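You operate a simulated robot arm through the tools that you are given. There is no shell and no other tool.

You run a simulated robot arm. Do the job below in one go: nothing can be reset, and whatever is moved stays where it is left.

TASK
Change the purple filter for the teal one and set the light panel to ev 7.
Fine: panel power key off and the hot lamp dark before you touch a filter; the purple filter goes into its own well; switch on, press the light meter key in its dock, turn the brightness dial and read again till it shows ev 7, five readings at most; leave colour dial and boost key alone.

Only the result counts: the job must be done as asked and must still hold three seconds after the hand-in. Knocking over, shifting, dropping, spilling or breaking anything else fails it.

THE ROBOT
A 6-joint arm with a fingered hand, fixed in place. Base frame: the origin is at the foot of the arm, x ahead of it, y to its left, z up; the work surface is at about z = 0.85. Lengths are in m, angles in rad, forces in N, time in s.
With the tool pointing down near the work surface it reaches from about 0.3 to 0.82 m from the base axis. Its first joint turns from -2.897 to 2.897 rad. Payload 4 kg.
The TCP is the grasp point between the finger pads, 0.026 m short of the fingertips. In the tool frame z runs along the fingers and y along their closing line. Largest opening 0.132 m; the body of the gripper starts 0.073 m behind the TCP. The gripper is a hand of 5 fingers: y runs from the thumb to the fingers, the wrist lies at [0, 0, -0.239] in the tool frame.
Orientation is told as [roll, pitch, yaw] about the base's x, y, z axes, in that order, counted from this pose: with the fingers straight down and closing along the base's y, the tool's x points along the base's -x, its y along +y and its z along -z.

THE INTERFACE
- The arm moves only by the tool play_rows. Its argument "motion" is a list of rows, each an object (a shift or turn left out is 0) with "translation": the shift along the tool's x, y, z in m, a list of three; "angular": the turn, a rotation vector about the tool's x, y, z in rad, a list of three. In form: [{"translation": [x, y, z], "angular": [rx, ry, rz]}, ...]. A call has 1 to 20 rows; each row is the pose to reach, as a shift and turn from the pose commanded when the call began, along the tool's axes at that moment. A row lasts 0.2 s, in which the tool goes at most 0.05 m and 0.15 rad; a call with a longer step from one row to the next is refused whole. Where a pose cannot be reached the arm comes as near as it can. A force on the tool above 40 N (or 10 N above the force at the start of the call, whichever is more), or a blocked arm, ends the call early, and 0.2 s more pass. In this call time passes only in rows, and 0.2 s behind the last. It gives the time, the measured TCP pose, the force on the tool (base axes), the opening and the grip force at its end, in the units of the frame above (readings bear some noise), with the torque about the TCP (base axes, N m) and any sound that the robot's microphone picked up.
- Cameras (640 x 400 px; columns grow to the right, rows downward): "scene" is fixed at [0.0372, -0.6479, 1.577]; the picture's right is [0.74, -0.67, 0.00], its down [-0.29, -0.32, -0.90] and it looks along [0.60, 0.67, -0.43] (base axes); focal length 376 px, centre (320, 200). "wrist" rides on the gripper at [0.085, 0.002, -0.097] in the tool frame; the picture's right is [-0.02, 1.00, 0.00], its down [-0.75, -0.02, -0.66] and it looks along [-0.66, -0.01, 0.75] (tool axes); focal length 270 px, centre (320, 200). There is no depth. A picture from a camera that has moved, and an enlarged one, comes with that camera's place and axes in the base frame and with its lens. The place of the scene camera against the robot may be out by one fixed shift of up to 0.018 m in any direction.
- grab_frame(camera): a new picture of that camera. The clock stands still meanwhile.
- curl_fingers(finger1, finger2, finger3, finger4, thumb_bend): sets how far each is bent, from 0 (flat) to 1 (curled in); at 0.3 the hand is open as for a grip, at 0.7 the pads meet at the TCP. One left out holds its place. A second passes; each finger stops where it meets its share of the squeeze, and holds until it gets a number again. It is the only way to open and close the hand. It gives what a move gives, with no picture; readings hold the bend of each and the force on the fingers (four entries, about 0 where the hand has none), thumb and palm.
- zoom(camera, box): a new picture of the part [left, top, right, bottom] of that camera's present view, enlarged. The clock stands still meanwhile.
- job_done(): hands the job in; it is judged then, once.

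Places have to be worked out from the pictures, the camera data and where the tool is seen. Open the gripper and draw the arm clear of the work before you hand the job in, unless the task says otherwise.

The tools are called after ">>>" as name(argument=value, ...) on one line, values as JSON. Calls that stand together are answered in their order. play_rows: Moves the arm, as the interface text tells. Its arguments: {"type":"object","properties":{"motion":{"type":"array","items":{"type":"object","properties":{"translation":{"type":"array","items":{"type":"number"}},"angular":{"type":"array","items":{"type":"number"}}}}}},"required":["motion"]} The other tools are called the same way: curl_fingers (finger1, finger2, finger3, finger4, thumb_bend) moves the fingers one by one; grab_frame (camera) takes a picture; zoom (camera, box) takes an enlarged picture of a part of a camera's view; job_done () hands the job in.

At the start:

```text
time_s: 0.0
eef_pos: [0.4201, 0.0991, 1.2956]
orientation: [0.0, 0.0, 0.0]
force: [0.0, 0.1, 0.3]
torque: [0.03, -0.02, -0.02]
opening: 0.1318
grip_force: 0.1
shape: jaw
bend: [0.3, 0.3, 0.3, 0.3, 0.3]
finger forces: [0.0, 0.0, 0.0, 0.1, 0.0, 0.0]
```

scene: 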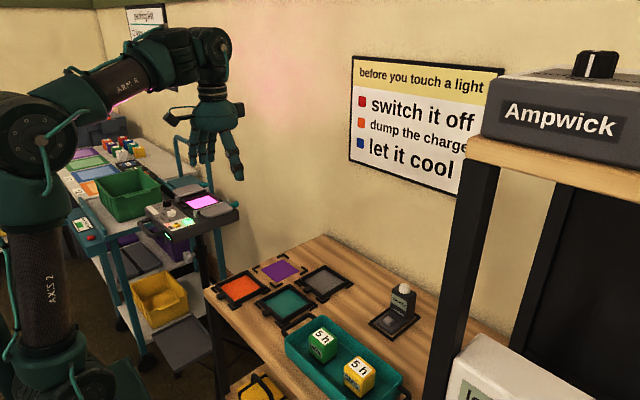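
wrist: 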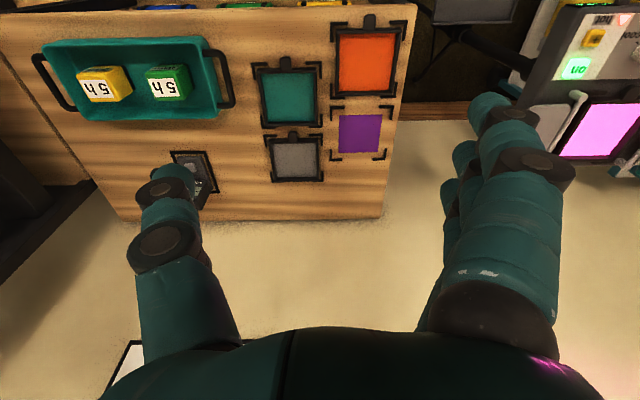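

The pictures show a bench with filters in wells, a meter in a dock, and a trolley with the light panel at the left. I take enlarged views of each part first.

>>> zoom(camera="scene", box=[130, 170, 250, 250])

>>> zoom(camera="scene", box=[200, 240, 440, 390])

>>> zoom(camera="scene", box=[60, 130, 220, 240])

>>> zoom(camera="scene", box=[340, 40, 500, 200])

>>> zoom(camera="wrist", box=[480, 0, 640, 180])

>>> zoom(camera="wrist", box=[120, 0, 440, 220])

```text
5.00 times, centred on (190, 210) of scene
camera zoom: at [0.0372, -0.6479, 1.577], right [0.74, -0.67, 0.0], down [-0.29, -0.32, -0.9], along [0.6, 0.67, -0.43], focal length 1878 px, centre (970, 150)
```

zoom: 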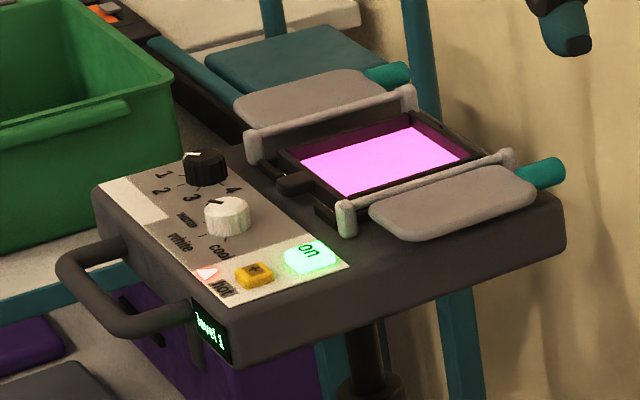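

```text
2.67 times, centred on (320, 315) of scene
camera zoom: at [0.0372, -0.6479, 1.577], right [0.74, -0.67, 0.0], down [-0.29, -0.32, -0.9], along [0.6, 0.67, -0.43], focal length 1001 px, centre (320, -107)
```

zoom: 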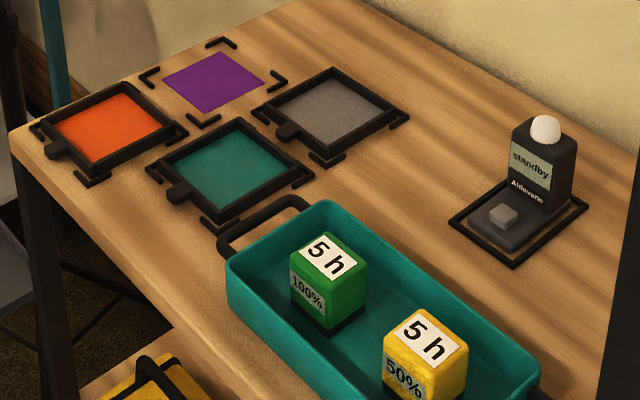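

```text
3.64 times, centred on (140, 185) of scene
camera zoom: at [0.0372, -0.6479, 1.577], right [0.74, -0.67, 0.0], down [-0.29, -0.32, -0.9], along [0.6, 0.67, -0.43], focal length 1365 px, centre (974, 254)
```

zoom: 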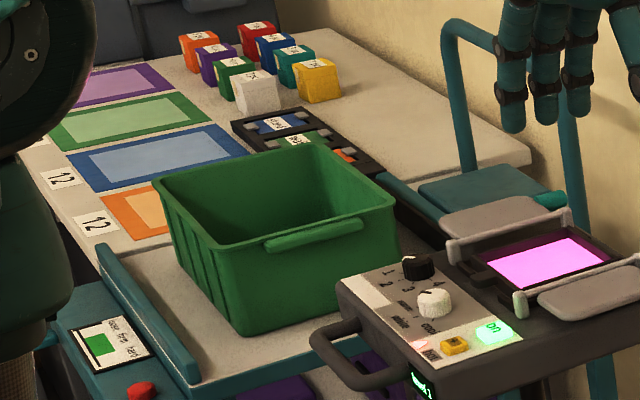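

```text
2.50 times, centred on (420, 120) of scene
camera zoom: at [0.0372, -0.6479, 1.577], right [0.74, -0.67, 0.0], down [-0.29, -0.32, -0.9], along [0.6, 0.67, -0.43], focal length 939 px, centre (70, 400)
```

zoom: 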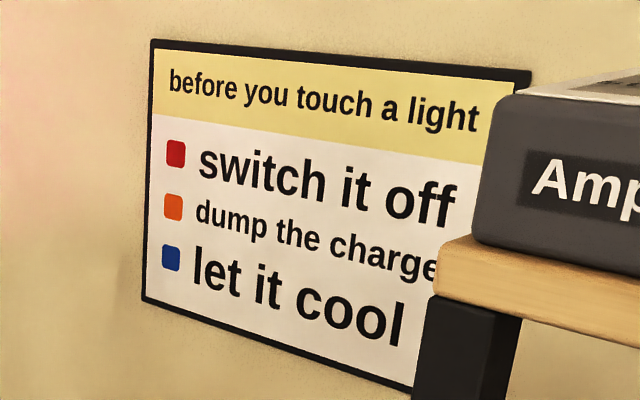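

```text
2.22 times, centred on (560, 90) of wrist
camera zoom: at [0.3356, 0.0983, 1.3913], right [0.02, 1.0, 0.0], down [0.75, -0.02, 0.66], along [0.66, -0.01, -0.75], focal length 601 px, centre (-213, 444)
```

zoom: 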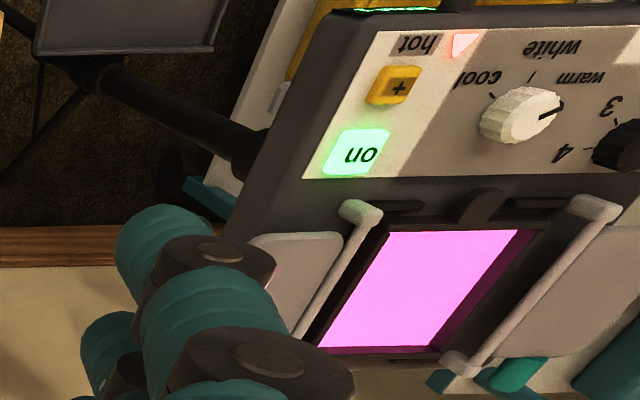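

```text
1.82 times, centred on (280, 110) of wrist
camera zoom: at [0.3356, 0.0983, 1.3913], right [0.02, 1.0, 0.0], down [0.75, -0.02, 0.66], along [0.66, -0.01, -0.75], focal length 491 px, centre (393, 364)
```

zoom: 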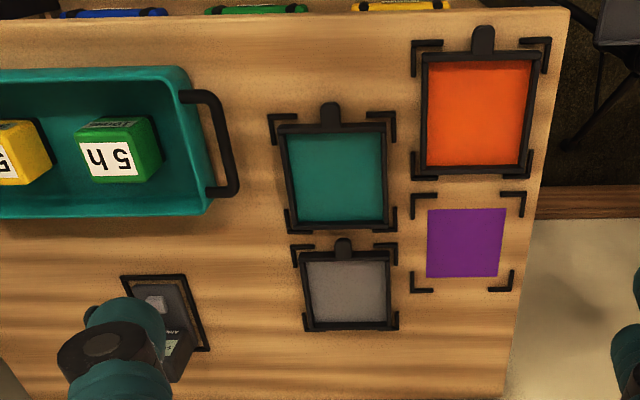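

The panel sits roughly at (0.57, 0.61, 0.945), with its controls on the robot's side. I move the hand high over to the left to get a clear wrist view of the panel.

>>> play_rows(motion=[{"translation": [0.012, 0.045, 0]}, {"translation": [0.024, 0.09, 0]}, {"translation": [0.036, 0.135, 0]}, {"translation": [0.048, 0.18, 0]}, {"translation": [0.06, 0.225, 0]}, {"translation": [0.072, 0.27, 0]}, {"translation": [0.084, 0.315, 0]}, {"translation": [0.096, 0.36, 0]}, {"translation": [0.108, 0.405, 0]}, {"translation": [0.12, 0.45, 0]}])

>>> grab_frame(camera="wrist")

>>> grab_frame(camera="scene")

```text
time_s: 2.2
eef_pos: [0.2947, 0.5385, 1.2809]
orientation: [0.002, -0.004, -0.001]
force: [0.1, 1.0, 0.0]
torque: [0.02, -0.01, -0.01]
opening: 0.1319
grip_force: 0.1
shape: jaw
bend: [0.3, 0.3, 0.3, 0.3, 0.3]
finger forces: [0.0, 0.1, 0.0, 0.0, 0.0, 0.0]
out of reach, approached as far as the arm can: row 10
```

```text
taken
camera wrist: at [0.2099, 0.5393, 1.3782], right [0.02, 1.0, 0.0], down [0.75, -0.02, 0.66], along [0.66, -0.01, -0.75], focal length 270 px, centre (320, 200)
```

wrist: 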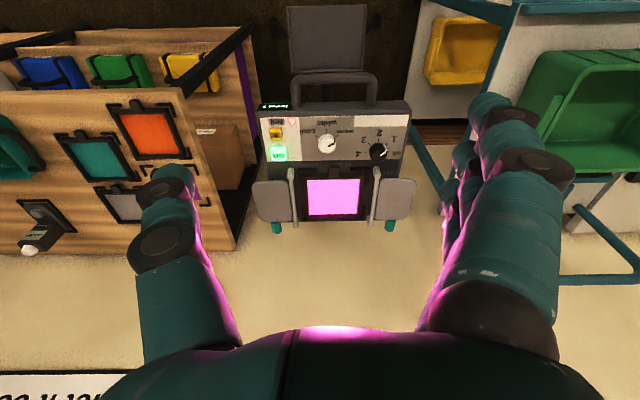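

```text
taken
```

scene: 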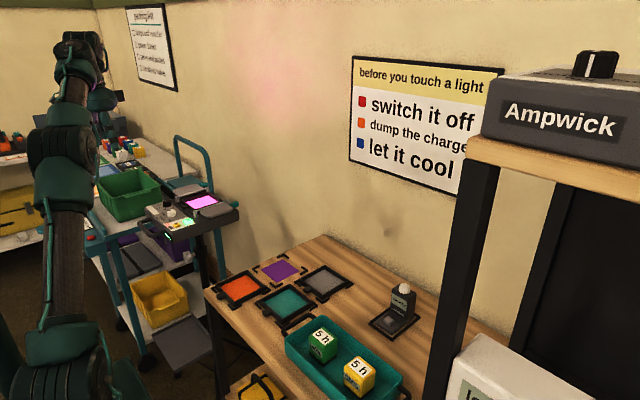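

The panel is now in clear view straight ahead of the hand. I enlarge it to read the dials and keys.

>>> zoom(camera="wrist", box=[240, 90, 430, 240])

>>> zoom(camera="wrist", box=[255, 95, 345, 165])

>>> zoom(camera="wrist", box=[330, 105, 420, 175])

>>> zoom(camera="scene", box=[140, 180, 240, 250])

```text
2.67 times, centred on (335, 165) of wrist
camera zoom: at [0.2099, 0.5393, 1.3782], right [0.02, 1.0, 0.0], down [0.75, -0.02, 0.66], along [0.66, -0.01, -0.75], focal length 721 px, centre (280, 293)
```

zoom: 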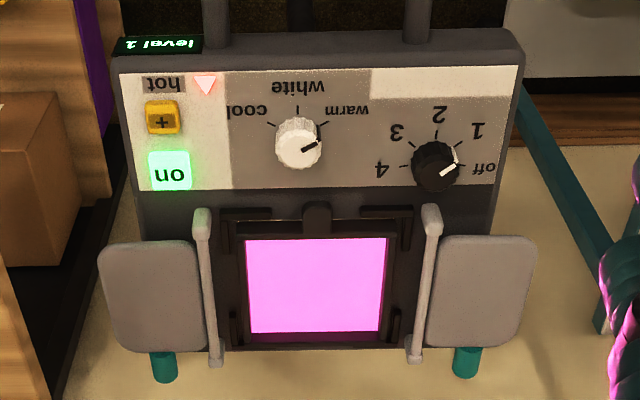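

```text
5.71 times, centred on (300, 130) of wrist
camera zoom: at [0.2099, 0.5393, 1.3782], right [0.02, 1.0, 0.0], down [0.75, -0.02, 0.66], along [0.66, -0.01, -0.75], focal length 1544 px, centre (434, 600)
```

zoom: 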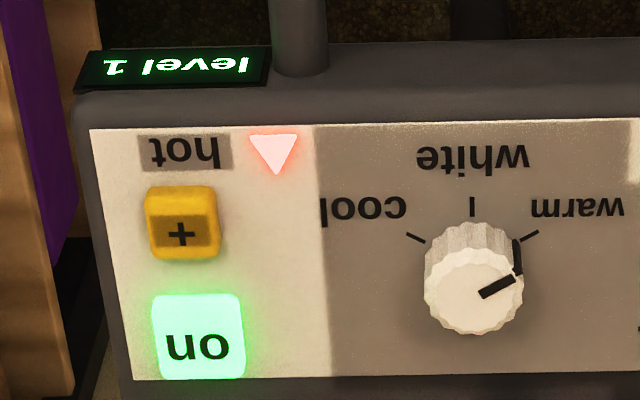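

```text
5.71 times, centred on (375, 140) of wrist
camera zoom: at [0.2099, 0.5393, 1.3782], right [0.02, 1.0, 0.0], down [0.75, -0.02, 0.66], along [0.66, -0.01, -0.75], focal length 1544 px, centre (6, 543)
```

zoom: 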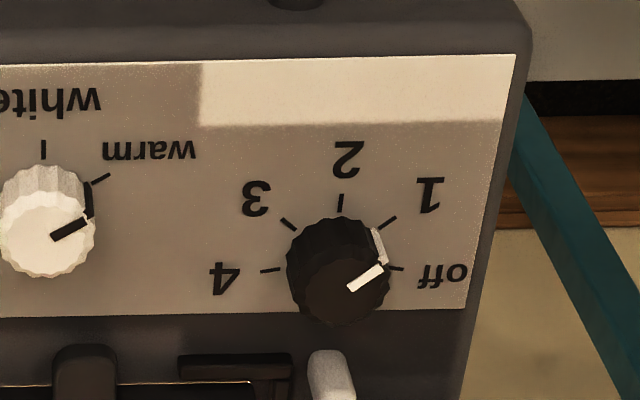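

```text
5.71 times, centred on (190, 215) of scene
camera zoom: at [0.0372, -0.6479, 1.577], right [0.74, -0.67, 0.0], down [-0.29, -0.32, -0.9], along [0.6, 0.67, -0.43], focal length 2146 px, centre (1063, 114)
```

zoom: 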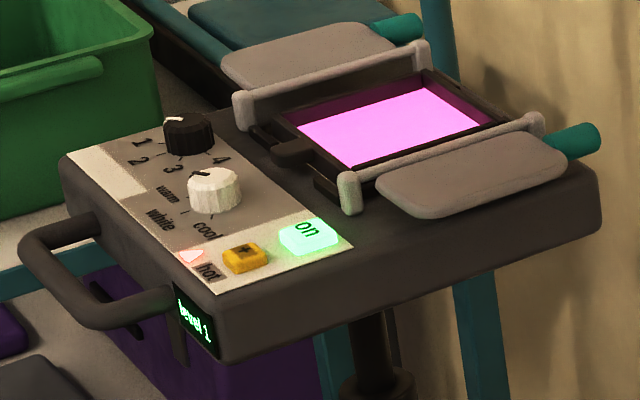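

Brightness dial reads level 1, steps about 50° apart, increasing counter-clockwise from above; "on" key at about (0.459, 0.464, 0.971); guard rails flank the purple filter. I look closely at the filters' tabs and wells next.

>>> zoom(camera="scene", box=[205, 250, 295, 310])

>>> zoom(camera="scene", box=[250, 250, 350, 325])

>>> zoom(camera="scene", box=[360, 270, 440, 340])

>>> zoom(camera="scene", box=[170, 180, 240, 225])

>>> zoom(camera="wrist", box=[0, 60, 240, 260])

>>> zoom(camera="wrist", box=[285, 155, 395, 235])

```text
6.67 times, centred on (250, 280) of scene
camera zoom: at [0.0372, -0.6479, 1.577], right [0.74, -0.67, 0.0], down [-0.29, -0.32, -0.9], along [0.6, 0.67, -0.43], focal length 2503 px, centre (787, -333)
```

zoom: 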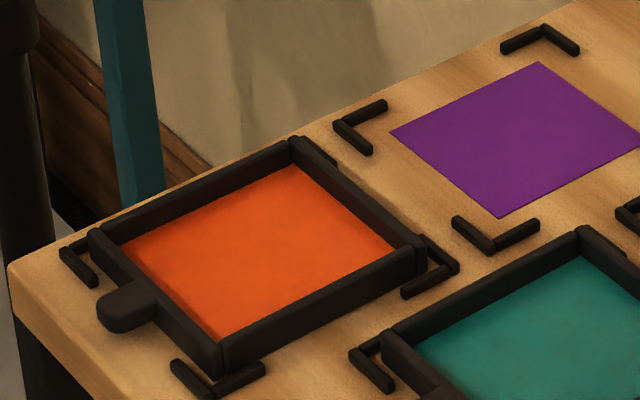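

```text
5.33 times, centred on (300, 288) of scene
camera zoom: at [0.0372, -0.6479, 1.577], right [0.74, -0.67, 0.0], down [-0.29, -0.32, -0.9], along [0.6, 0.67, -0.43], focal length 2003 px, centre (427, -267)
```

zoom: 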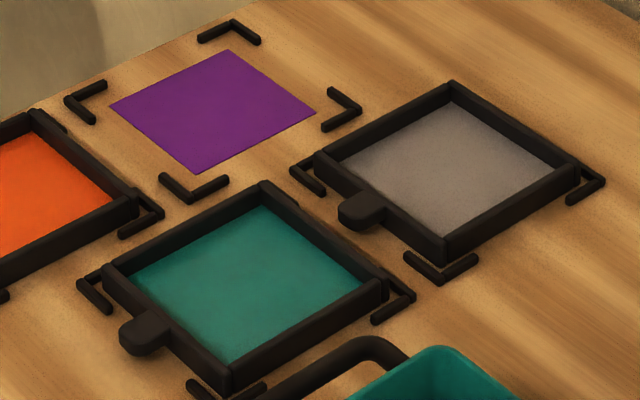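

```text
5.71 times, centred on (400, 305) of scene
camera zoom: at [0.0372, -0.6479, 1.577], right [0.74, -0.67, 0.0], down [-0.29, -0.32, -0.9], along [0.6, 0.67, -0.43], focal length 2146 px, centre (-137, -400)
```

zoom: 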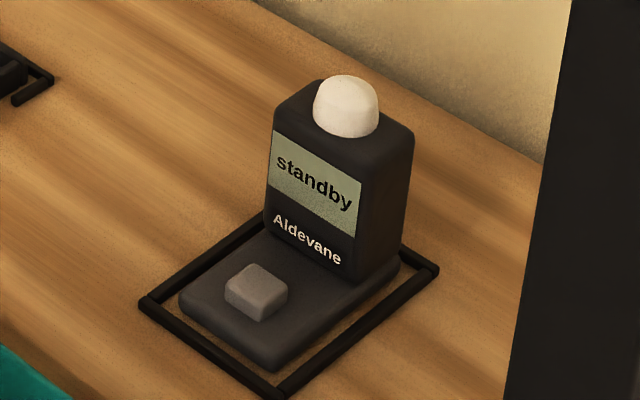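

```text
8.89 times, centred on (205, 202) of scene
camera zoom: at [0.0372, -0.6479, 1.577], right [0.74, -0.67, 0.0], down [-0.29, -0.32, -0.9], along [0.6, 0.67, -0.43], focal length 3338 px, centre (1342, 178)
```

zoom: 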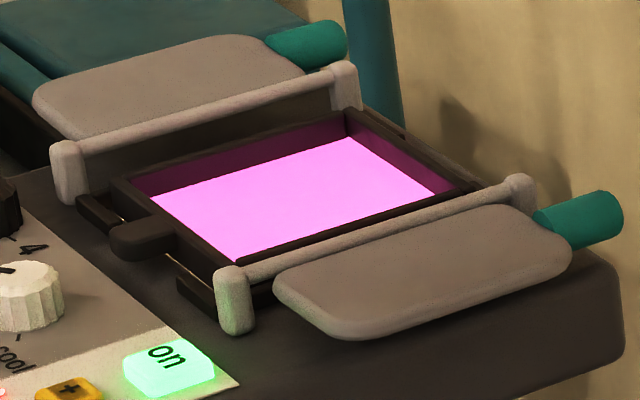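

```text
2.00 times, centred on (120, 160) of wrist
camera zoom: at [0.2099, 0.5393, 1.3782], right [0.02, 1.0, 0.0], down [0.75, -0.02, 0.66], along [0.66, -0.01, -0.75], focal length 541 px, centre (720, 280)
```

zoom: 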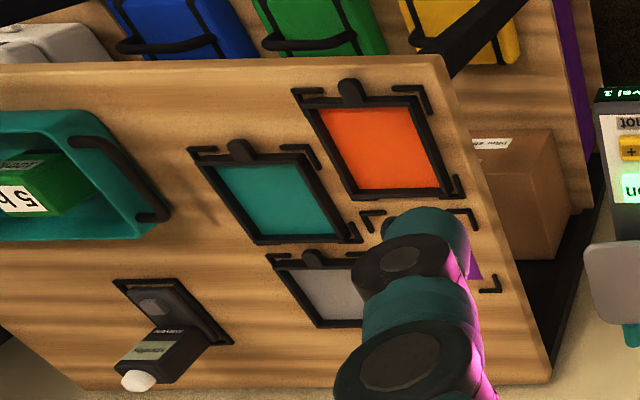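

```text
5.00 times, centred on (340, 195) of wrist
camera zoom: at [0.2099, 0.5393, 1.3782], right [0.02, 1.0, 0.0], down [0.75, -0.02, 0.66], along [0.66, -0.01, -0.75], focal length 1351 px, centre (220, 225)
```

zoom: 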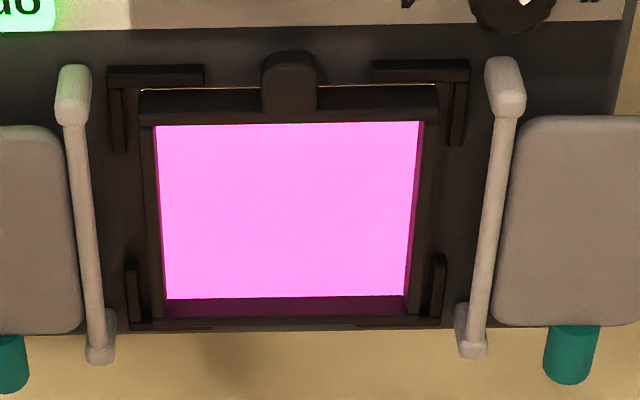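

The filters are shallow frames about 0.11 m square, each with a 0.02 m wide tab towards the robot; the rails on the panel leave little room beside the frame. Before touching anything I move the hand back to the middle, where the scene camera sees it well, to study how the fingers curl.

>>> play_rows(motion=[{"translation": [-0.01, -0.045, 0]}, {"translation": [-0.02, -0.09, 0]}, {"translation": [-0.03, -0.135, 0]}, {"translation": [-0.04, -0.18, 0]}, {"translation": [-0.05, -0.225, 0]}, {"translation": [-0.06, -0.27, 0]}, {"translation": [-0.07, -0.315, 0]}, {"translation": [-0.08, -0.36, 0]}, {"translation": [-0.09, -0.405, 0]}, {"translation": [-0.1, -0.45, 0]}, {"translation": [-0.11, -0.495, 0]}, {"translation": [-0.12, -0.54, 0]}])

>>> curl_fingers(finger1=0.3, finger2=1.0, finger3=1.0, finger4=1.0, thumb_bend=0.3)

>>> grab_frame(camera="scene")

>>> grab_frame(camera="wrist")

```text
time_s: 4.8
eef_pos: [0.4154, -0.0014, 1.2816]
orientation: [0.002, -0.003, -0.001]
force: [0.4, -0.2, -0.4]
torque: [0.05, -0.01, 0.02]
opening: 0.1317
grip_force: 0.0
shape: jaw
bend: [0.3, 0.3, 0.3, 0.3, 0.3]
finger forces: [0.0, 0.0, 0.0, 0.1, 0.1, 0.0]
```

```text
time_s: 5.8
eef_pos: [0.4152, -0.0029, 1.282]
orientation: [0.0, -0.001, 0.0]
force: [-0.2, 0.8, 0.0]
torque: [0.01, 0.02, 0.02]
opening: 0.1394
grip_force: 0.0
shape: fingers
bend: [0.3, 1.0, 1.0, 1.0, 0.3]
finger forces: [0.0, 0.1, 0.0, 0.0, 0.1, 0.0]
```

```text
taken
```

scene: 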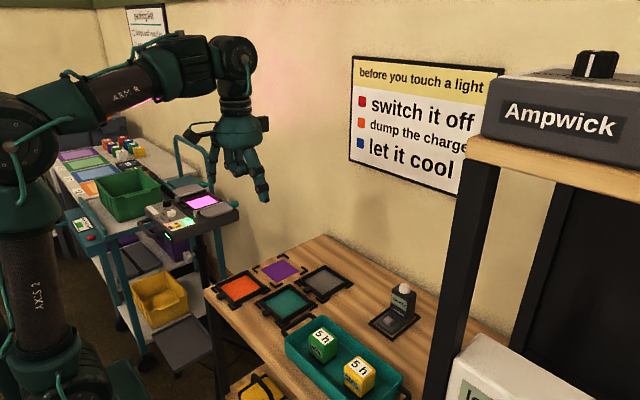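

```text
taken
camera wrist: at [0.3302, -0.0019, 1.3789], right [0.02, 1.0, 0.0], down [0.75, -0.02, 0.66], along [0.66, -0.01, -0.75], focal length 270 px, centre (320, 200)
```

wrist: 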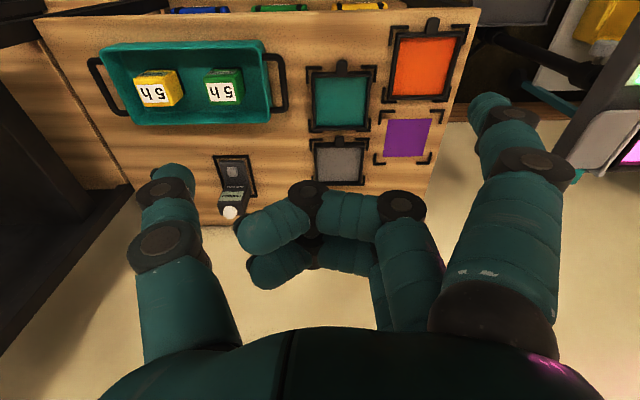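

Finger 1 is the one on the robot's side (base −x), the others lie further along +x. I zoom in to see the hand's shape.

>>> zoom(camera="scene", box=[170, 100, 290, 210])

>>> zoom(camera="wrist", box=[120, 80, 600, 380])

```text
3.64 times, centred on (230, 155) of scene
camera zoom: at [0.0372, -0.6479, 1.577], right [0.74, -0.67, 0.0], down [-0.29, -0.32, -0.9], along [0.6, 0.67, -0.43], focal length 1365 px, centre (647, 364)
```

zoom: 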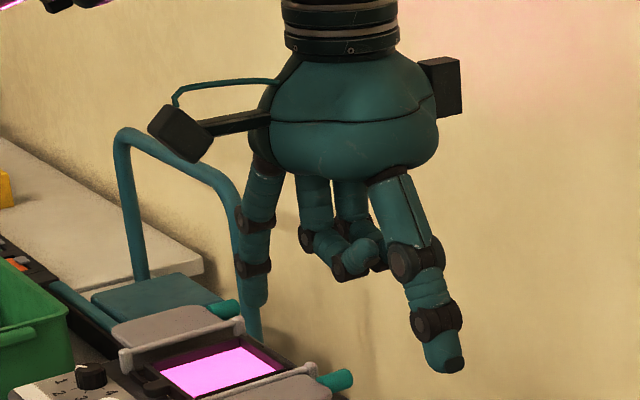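

```text
1.33 times, centred on (360, 230) of wrist
camera zoom: at [0.3302, -0.0019, 1.3789], right [0.02, 1.0, 0.0], down [0.75, -0.02, 0.66], along [0.66, -0.01, -0.75], focal length 360 px, centre (267, 160)
```

zoom: 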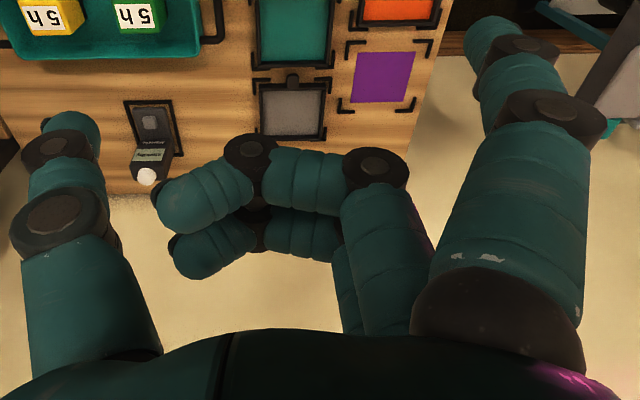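

Now I check how the tips look when the hand is half closed, with all fingers at 0.5, and from which height the pads would meet.

>>> curl_fingers(finger1=0.6, finger2=0.6, finger3=0.6, finger4=0.6, thumb_bend=0.6)

>>> zoom(camera="scene", box=[170, 100, 290, 210])

>>> grab_frame(camera="wrist")

```text
time_s: 6.8
eef_pos: [0.4151, -0.0027, 1.282]
orientation: [0.001, 0.001, 0.0]
force: [-0.2, -0.9, -0.2]
torque: [0.0, 0.01, -0.01]
opening: 0.046
grip_force: 0.0
shape: fingers
bend: [0.6, 0.6, 0.6, 0.6, 0.6]
finger forces: [0.0, 0.1, 0.0, 0.1, 0.1, 0.0]
```

```text
3.64 times, centred on (230, 155) of scene
camera zoom: at [0.0372, -0.6479, 1.577], right [0.74, -0.67, 0.0], down [-0.29, -0.32, -0.9], along [0.6, 0.67, -0.43], focal length 1365 px, centre (647, 364)
```

zoom: 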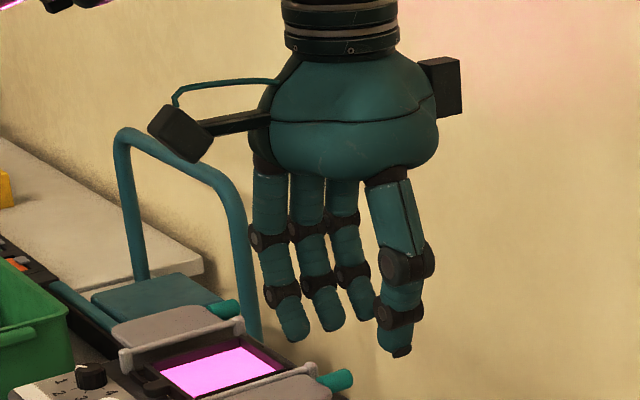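

```text
taken
camera wrist: at [0.3302, -0.0019, 1.3789], right [0.02, 1.0, 0.0], down [0.75, -0.02, 0.66], along [0.66, -0.01, -0.75], focal length 270 px, centre (320, 200)
```

wrist: 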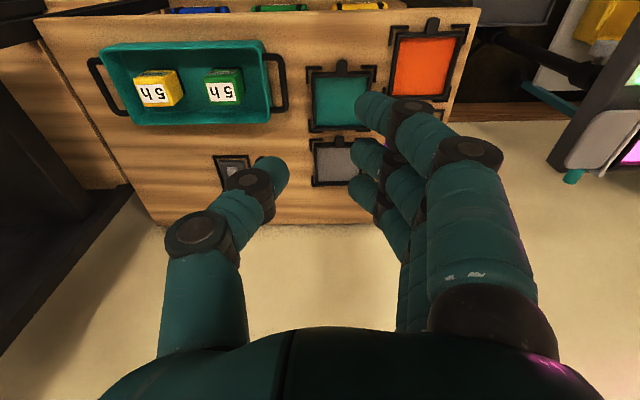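

The fingers sit at about tool x = +0.036, +0.012, −0.012, −0.036 with the thumb at 0. I make a pointing hand with finger 1 and move above the power key at a safe height.

>>> curl_fingers(finger1=0.3, finger2=1.0, finger3=1.0, finger4=1.0, thumb_bend=1.0)

>>> play_rows(motion=[{"translation": [-0.008, 0.0394, 0.0162]}, {"translation": [-0.016, 0.0788, 0.0324]}, {"translation": [-0.024, 0.1182, 0.0486]}, {"translation": [-0.032, 0.1576, 0.0648]}, {"translation": [-0.04, 0.197, 0.081]}, {"translation": [-0.048, 0.2364, 0.0972]}, {"translation": [-0.056, 0.2758, 0.1134]}, {"translation": [-0.064, 0.3152, 0.1296]}, {"translation": [-0.072, 0.3546, 0.1458]}, {"translation": [-0.08, 0.394, 0.162]}])

>>> grab_frame(camera="wrist")

>>> zoom(camera="scene", box=[120, 110, 280, 260])

```text
time_s: 7.8
eef_pos: [0.4148, -0.0026, 1.2819]
orientation: [0.001, 0.001, 0.0]
force: [-0.7, -0.2, -0.3]
torque: [-0.04, -0.01, 0.02]
opening: 0.0603
grip_force: 0.1
shape: fingers
bend: [0.3, 0.93, 0.93, 1.0, 0.9]
finger forces: [0.0, 0.0, 0.0, 0.0, 0.0, 0.0]
```

```text
time_s: 10.0
eef_pos: [0.4942, 0.3925, 1.1198]
orientation: [0.0, -0.001, 0.0]
force: [-0.3, -0.5, 1.1]
torque: [0.02, -0.01, 0.0]
opening: 0.0592
grip_force: 0.0
shape: fingers
bend: [0.3, 0.96, 0.96, 1.0, 0.92]
finger forces: [0.1, 0.0, 0.0, 0.0, 0.0, 0.1]
```

```text
taken
camera wrist: at [0.4095, 0.3922, 1.2169], right [0.02, 1.0, 0.0], down [0.75, -0.02, 0.66], along [0.66, -0.01, -0.75], focal length 270 px, centre (320, 200)
```

wrist: 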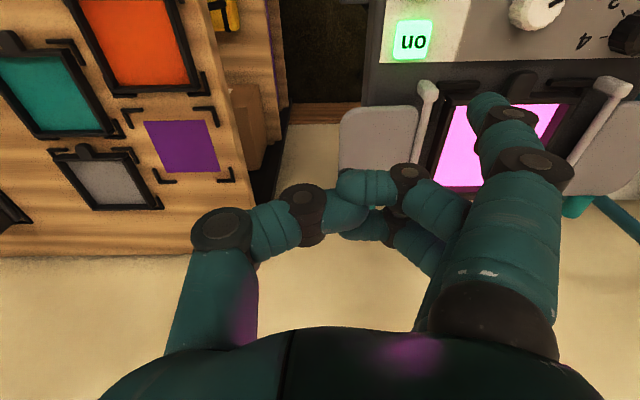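

```text
2.67 times, centred on (200, 185) of scene
camera zoom: at [0.0372, -0.6479, 1.577], right [0.74, -0.67, 0.0], down [-0.29, -0.32, -0.9], along [0.6, 0.67, -0.43], focal length 1001 px, centre (640, 240)
```

zoom: 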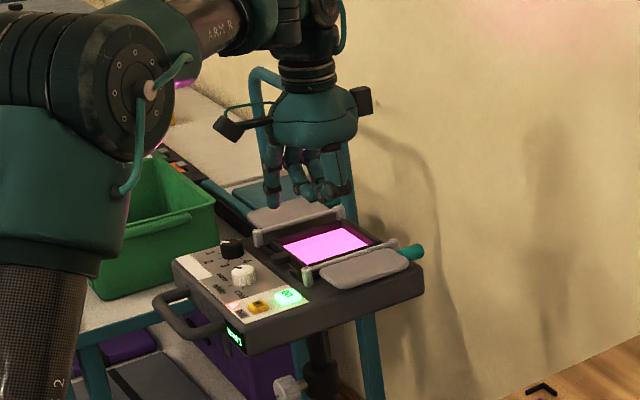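

The key works out to about (0.458, 0.467, 0.971) from this nearer view, so the fingertip is nearly above it. I descend to about 2.5 cm above the key and check again.

>>> play_rows(motion=[{"translation": [0, 0, 0.03]}, {"translation": [0, 0, 0.06]}, {"translation": [0, 0, 0.09]}])

>>> grab_frame(camera="wrist")

>>> zoom(camera="scene", box=[150, 150, 250, 240])

```text
time_s: 10.8
eef_pos: [0.4964, 0.3919, 1.0293]
orientation: [0.0, -0.001, 0.0]
force: [-0.2, -0.8, -0.1]
torque: [0.03, -0.03, -0.02]
opening: 0.0596
grip_force: 0.0
shape: fingers
bend: [0.3, 0.96, 0.96, 1.0, 0.92]
finger forces: [0.1, 0.0, 0.0, 0.0, 0.0, 0.1]
```

```text
taken
camera wrist: at [0.4108, 0.3922, 1.1261], right [0.02, 1.0, 0.0], down [0.75, -0.02, 0.66], along [0.66, -0.01, -0.75], focal length 270 px, centre (320, 200)
```

wrist: 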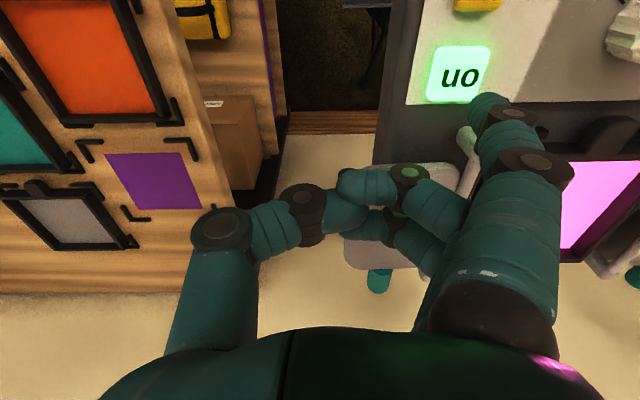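

```text
4.44 times, centred on (200, 195) of scene
camera zoom: at [0.0372, -0.6479, 1.577], right [0.74, -0.67, 0.0], down [-0.29, -0.32, -0.9], along [0.6, 0.67, -0.43], focal length 1669 px, centre (853, 222)
```

zoom: 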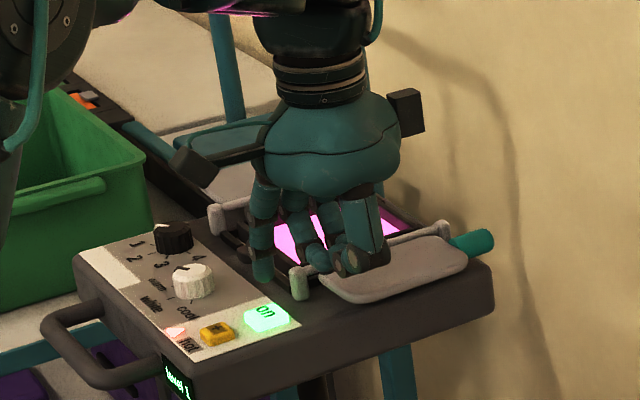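

The fingertip is at about (0.459, 0.465) and the key at (0.458, 0.468), so it is aligned. I descend gently until light contact.

>>> play_rows(motion=[{"translation": [0, 0.001, 0.01]}, {"translation": [0, 0.001, 0.018]}, {"translation": [0, 0.001, 0.024]}, {"translation": [0, 0.001, 0.028]}])

>>> grab_frame(camera="wrist")

```text
time_s: 11.8
eef_pos: [0.4963, 0.3927, 1.001]
orientation: [0.0, 0.0, 0.001]
force: [-0.3, 0.2, 1.1]
torque: [0.08, 0.06, -0.01]
opening: 0.0598
grip_force: 0.3
shape: fingers
bend: [0.3, 0.96, 0.96, 1.0, 0.92]
finger forces: [1.6, 0.1, 0.0, 0.1, 0.0, 0.1]
```

```text
taken
camera wrist: at [0.4107, 0.3933, 1.0986], right [0.02, 1.0, 0.0], down [0.75, -0.02, 0.66], along [0.66, -0.01, -0.75], focal length 270 px, centre (320, 200)
```

wrist: 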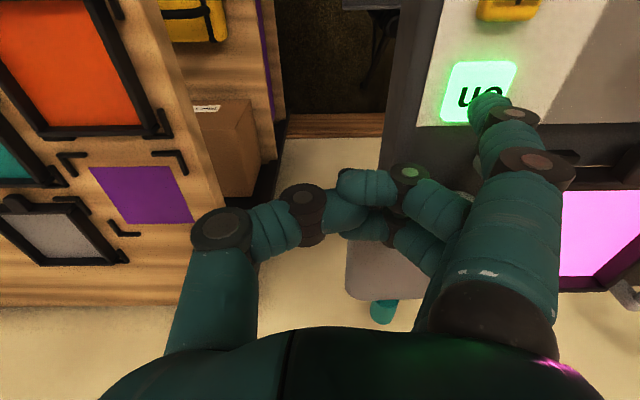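

Light contact at TCP z = 1.001 with 1.6 N on finger 1, and the tip lies on the key. I press 4 mm down and stop there to read.

>>> play_rows(motion=[{"translation": [0, 0, 0.002]}, {"translation": [0, 0, 0.004]}])

>>> zoom(camera="scene", box=[150, 180, 250, 250])

```text
time_s: 12.4
eef_pos: [0.4953, 0.3927, 0.9985]
orientation: [0.0, -0.003, 0.001]
force: [-0.3, -2.5, 5.3]
torque: [0.38, 0.21, 0.09]
opening: 0.0602
grip_force: 2.6
shape: fingers
bend: [0.3, 0.96, 0.96, 1.0, 0.92]
finger forces: [5.6, 0.1, 0.0, 0.1, 0.1, 0.1]
heard: click
```

```text
5.71 times, centred on (200, 215) of scene
camera zoom: at [0.0372, -0.6479, 1.577], right [0.74, -0.67, 0.0], down [-0.29, -0.32, -0.9], along [0.6, 0.67, -0.43], focal length 2146 px, centre (1006, 114)
```

zoom: 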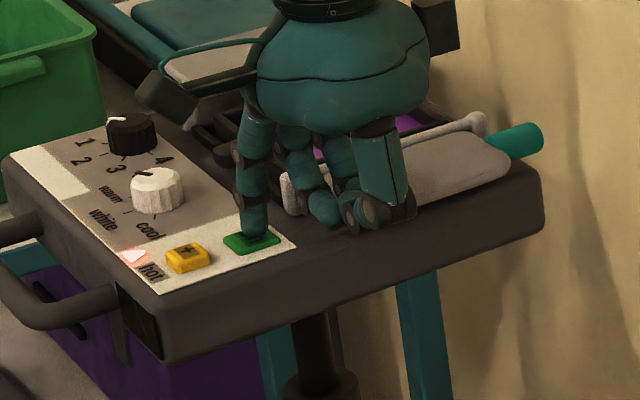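

A click: the key has gone dark green and the light is out, while the hot lamp is still lit. I lift straight off the key.

>>> play_rows(motion=[{"translation": [0, 0, -0.005]}, {"translation": [0, 0, -0.03]}, {"translation": [0, 0, -0.07]}, {"translation": [0, 0, -0.12]}])

>>> zoom(camera="scene", box=[150, 180, 250, 250])

>>> grab_frame(camera="wrist")

```text
time_s: 13.4
eef_pos: [0.4948, 0.3923, 1.1173]
orientation: [-0.001, 0.0, 0.0]
force: [-0.8, -0.5, 0.6]
torque: [-0.03, 0.04, 0.02]
opening: 0.0598
grip_force: 0.2
shape: fingers
bend: [0.3, 0.96, 0.96, 1.0, 0.92]
finger forces: [0.0, 0.0, 0.0, 0.1, 0.1, 0.0]
```

```text
5.71 times, centred on (200, 215) of scene
camera zoom: at [0.0372, -0.6479, 1.577], right [0.74, -0.67, 0.0], down [-0.29, -0.32, -0.9], along [0.6, 0.67, -0.43], focal length 2146 px, centre (1006, 114)
```

zoom: 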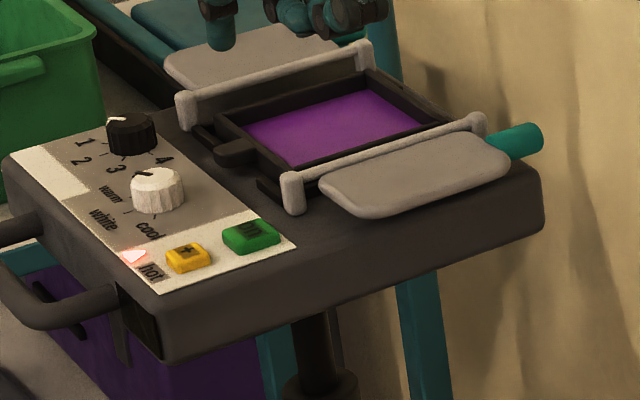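

```text
taken
camera wrist: at [0.4103, 0.3935, 1.2145], right [0.02, 1.0, 0.0], down [0.75, -0.01, 0.66], along [0.66, -0.01, -0.75], focal length 270 px, centre (320, 200)
```

wrist: 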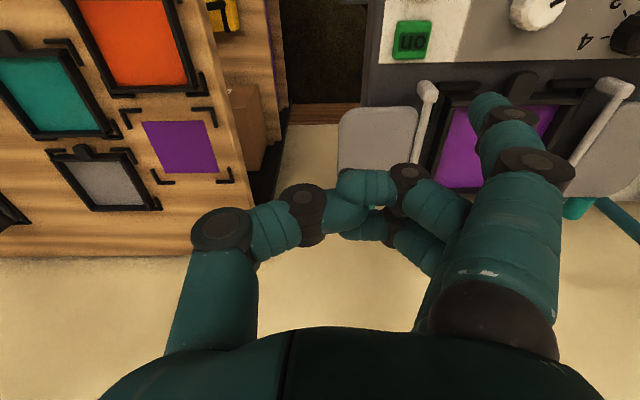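

Power is off with the hot lamp still glowing. I open the hand and move it over the dials at a safe height so the wrist camera looks straight at the purple filter's tab while the lamp cools.

>>> curl_fingers(finger1=0.3, finger2=0.3, finger3=0.3, finger4=0.3, thumb_bend=0.3)

>>> play_rows(motion=[{"translation": [0.02, 0.042, 0.01]}, {"translation": [0.04, 0.084, 0.02]}, {"translation": [0.06, 0.126, 0.03]}, {"translation": [0.07, 0.168, 0.035]}])

>>> grab_frame(camera="wrist")

>>> zoom(camera="wrist", box=[220, 100, 420, 240])

>>> zoom(camera="scene", box=[150, 150, 250, 240])

```text
time_s: 14.4
eef_pos: [0.4949, 0.3932, 1.1172]
orientation: [0.001, 0.0, 0.0]
force: [-0.2, 0.4, 0.1]
torque: [-0.04, 0.04, -0.01]
opening: 0.1387
grip_force: 0.1
shape: fingers
bend: [0.3, 0.3, 0.3, 0.3, 0.3]
finger forces: [0.0, 0.0, 0.1, 0.0, 0.0, 0.0]
```

```text
time_s: 15.4
eef_pos: [0.4245, 0.5611, 1.0819]
orientation: [0.001, 0.0, -0.001]
force: [-0.4, -0.3, 1.1]
torque: [0.01, 0.01, -0.02]
opening: 0.1387
grip_force: 0.1
shape: fingers
bend: [0.3, 0.3, 0.3, 0.3, 0.3]
finger forces: [0.0, 0.0, 0.1, 0.0, 0.1, 0.0]
```

```text
taken
camera wrist: at [0.3396, 0.5617, 1.1795], right [0.02, 1.0, 0.0], down [0.75, -0.02, 0.66], along [0.66, -0.01, -0.75], focal length 270 px, centre (320, 200)
```

wrist: 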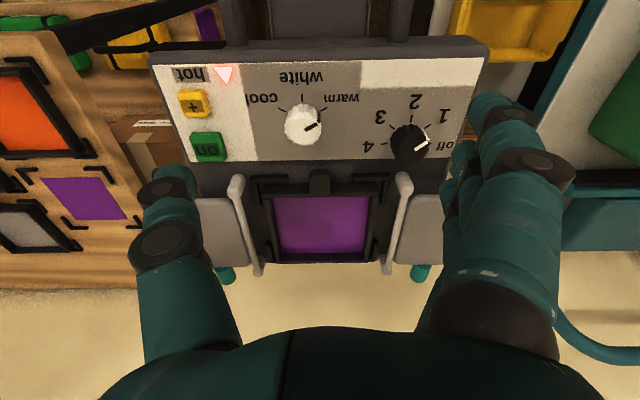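

```text
2.86 times, centred on (320, 170) of wrist
camera zoom: at [0.3396, 0.5617, 1.1795], right [0.02, 1.0, 0.0], down [0.75, -0.02, 0.66], along [0.66, -0.01, -0.75], focal length 772 px, centre (320, 286)
```

zoom: 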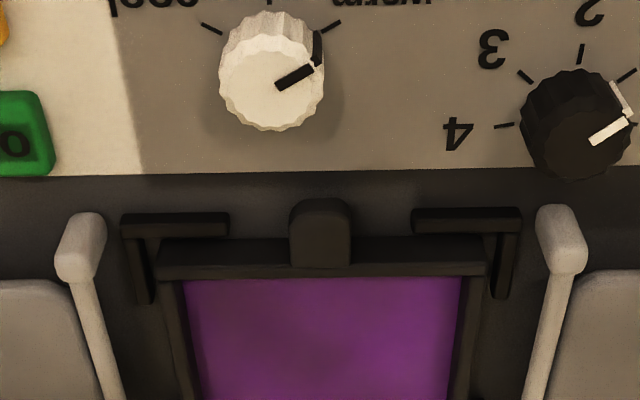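

```text
4.44 times, centred on (200, 195) of scene
camera zoom: at [0.0372, -0.6479, 1.577], right [0.74, -0.67, 0.0], down [-0.29, -0.32, -0.9], along [0.6, 0.67, -0.43], focal length 1669 px, centre (853, 222)
```

zoom: 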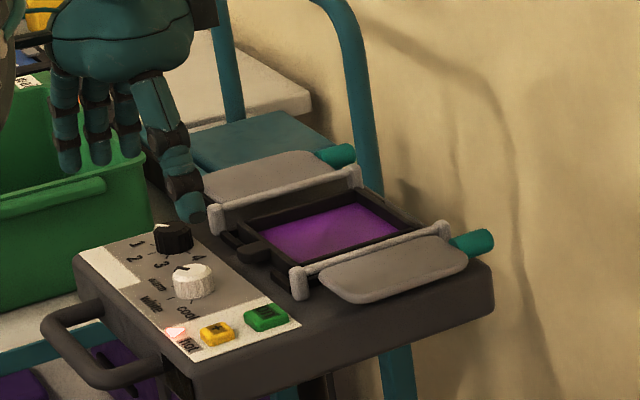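

I need the tab's and brackets' heights, so I enlarge the tab region in both cameras.

>>> zoom(camera="scene", box=[195, 190, 225, 220])

>>> zoom(camera="wrist", box=[250, 155, 390, 245])

>>> zoom(camera="scene", box=[210, 270, 260, 310])

```text
13.33 times, centred on (210, 205) of scene
camera zoom: at [0.0372, -0.6479, 1.577], right [0.74, -0.67, 0.0], down [-0.29, -0.32, -0.9], along [0.6, 0.67, -0.43], focal length 5006 px, centre (1787, 133)
```

zoom: 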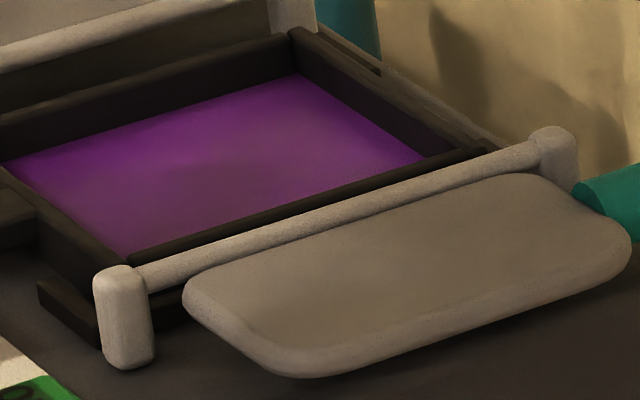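

```text
4.44 times, centred on (320, 200) of wrist
camera zoom: at [0.3396, 0.5617, 1.1795], right [0.02, 1.0, 0.0], down [0.75, -0.02, 0.66], along [0.66, -0.01, -0.75], focal length 1201 px, centre (320, 200)
```

zoom: 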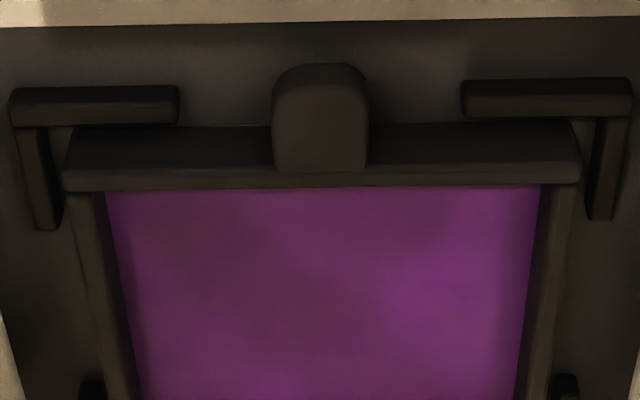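

```text
10.00 times, centred on (235, 290) of scene
camera zoom: at [0.0372, -0.6479, 1.577], right [0.74, -0.67, 0.0], down [-0.29, -0.32, -0.9], along [0.6, 0.67, -0.43], focal length 3755 px, centre (1170, -700)
```

zoom: 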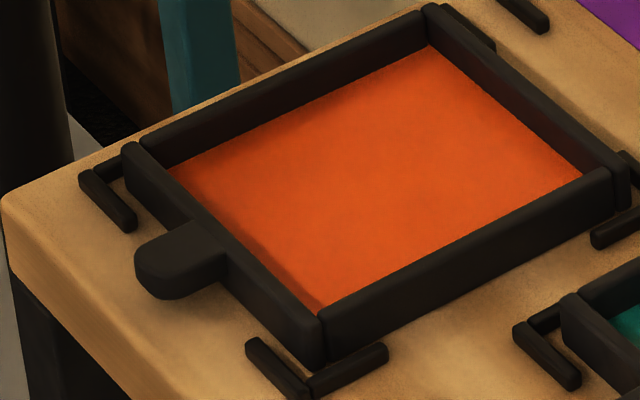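

The frames are about 0.11 m wide and 0.015 m high, with the tab about 0.019 m wide in the gap between the corner brackets, so a tab pinch looks right. I move up to a clear height and try a thumb + finger 3 pinch shape in the air to see its geometry.

>>> play_rows(motion=[{"translation": [0.0, -0.04, -0.02]}, {"translation": [0.0, -0.08, -0.04]}, {"translation": [0.0, -0.12, -0.06]}, {"translation": [0.0, -0.16, -0.08]}])

>>> curl_fingers(finger1=1.0, finger2=1.0, finger3=0.6, finger4=1.0, thumb_bend=0.6)

>>> grab_frame(camera="wrist")

>>> grab_frame(camera="scene")

```text
time_s: 16.4
eef_pos: [0.4242, 0.4015, 1.1618]
orientation: [-0.002, 0.002, 0.0]
force: [0.9, 0.5, -0.7]
torque: [0.02, 0.03, -0.03]
opening: 0.1387
grip_force: 0.0
shape: fingers
bend: [0.3, 0.3, 0.3, 0.3, 0.3]
finger forces: [0.0, 0.1, 0.1, 0.0, 0.0, 0.0]
```

```text
time_s: 17.4
eef_pos: [0.4257, 0.4018, 1.1614]
orientation: [0.001, 0.0, -0.001]
force: [0.5, -0.1, 0.0]
torque: [-0.05, 0.01, 0.01]
opening: 0.0479
grip_force: 0.2
shape: fingers
bend: [1.0, 1.0, 0.6, 1.0, 0.6]
finger forces: [0.0, 0.0, 0.0, 0.0, 0.1, 0.0]
```

```text
taken
camera wrist: at [0.3404, 0.4023, 1.2586], right [0.02, 1.0, 0.0], down [0.75, -0.02, 0.66], along [0.66, -0.01, -0.75], focal length 270 px, centre (320, 200)
```

wrist: 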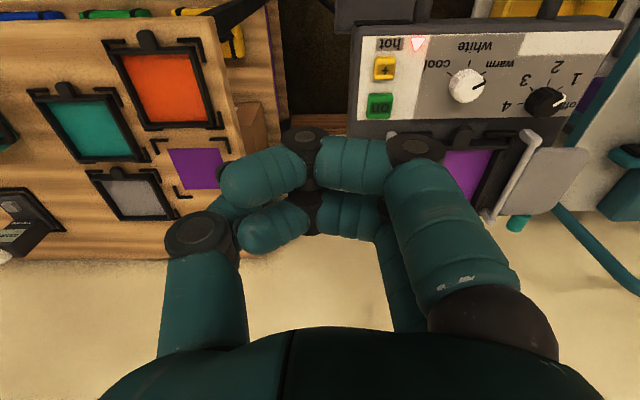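

```text
taken
```

scene: 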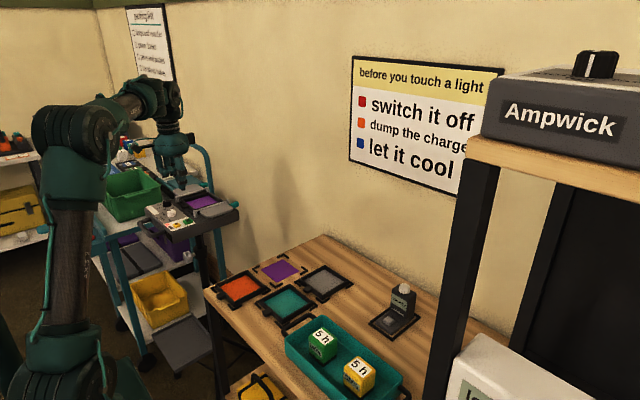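

Curled fingers hide the pinch from the wrist camera, so I will rely on calibrated positions and the scene camera. While the lamp cools I open the hand and go look at the bench wells from close above.

>>> curl_fingers(finger1=0.3, finger2=0.3, finger3=0.3, finger4=0.3, thumb_bend=0.3)

>>> play_rows(motion=[{"translation": [0.0, -0.045, 0.0]}, {"translation": [0.0, -0.09, 0.0]}, {"translation": [-0.005, -0.135, 0.01]}, {"translation": [-0.01, -0.18, 0.03]}, {"translation": [-0.015, -0.22, 0.05]}, {"translation": [-0.02, -0.26, 0.07]}, {"translation": [-0.02, -0.3, 0.09]}, {"translation": [-0.02, -0.335, 0.1]}, {"translation": [-0.02, -0.365, 0.11]}])

>>> grab_frame(camera="wrist")

>>> zoom(camera="wrist", box=[220, 30, 460, 180])

>>> zoom(camera="scene", box=[150, 180, 250, 250])

```text
time_s: 18.4
eef_pos: [0.4258, 0.4021, 1.1614]
orientation: [0.001, 0.0, -0.001]
force: [-0.2, -0.6, 0.3]
torque: [0.0, -0.03, -0.02]
opening: 0.1382
grip_force: 0.1
shape: fingers
bend: [0.3, 0.3, 0.3, 0.3, 0.3]
finger forces: [0.1, 0.0, 0.0, 0.1, 0.1, 0.1]
```

```text
time_s: 20.4
eef_pos: [0.445, 0.0343, 1.0515]
orientation: [-0.001, 0.0, 0.0]
force: [0.1, 0.3, 0.1]
torque: [0.03, 0.01, 0.05]
opening: 0.1384
grip_force: 0.1
shape: fingers
bend: [0.3, 0.3, 0.3, 0.3, 0.3]
finger forces: [0.1, 0.1, 0.0, 0.0, 0.1, 0.1]
```

```text
taken
camera wrist: at [0.3605, 0.0351, 1.1487], right [0.02, 1.0, 0.0], down [0.75, -0.01, 0.66], along [0.66, -0.01, -0.75], focal length 270 px, centre (320, 200)
```

wrist: 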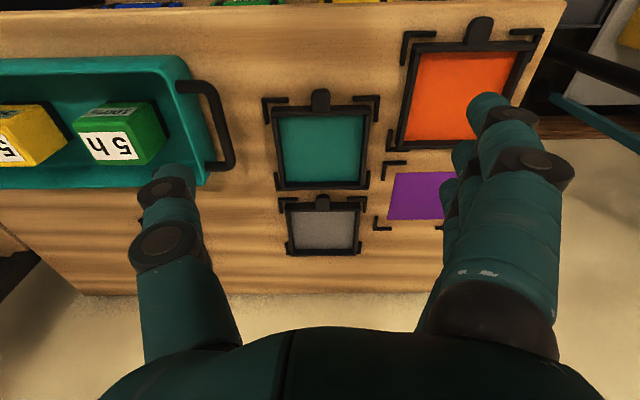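

```text
2.67 times, centred on (340, 105) of wrist
camera zoom: at [0.3605, 0.0351, 1.1487], right [0.02, 1.0, 0.0], down [0.75, -0.01, 0.66], along [0.66, -0.01, -0.75], focal length 721 px, centre (267, 453)
```

zoom: 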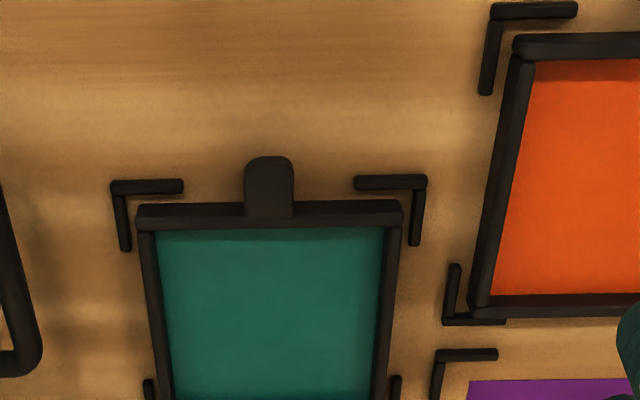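

```text
5.71 times, centred on (200, 215) of scene
camera zoom: at [0.0372, -0.6479, 1.577], right [0.74, -0.67, 0.0], down [-0.29, -0.32, -0.9], along [0.6, 0.67, -0.43], focal length 2146 px, centre (1006, 114)
```

zoom: 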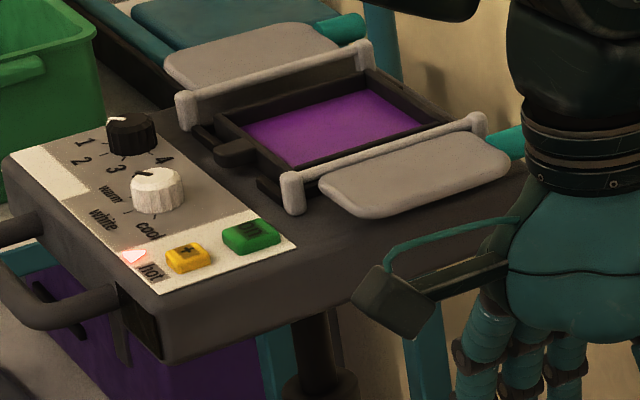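

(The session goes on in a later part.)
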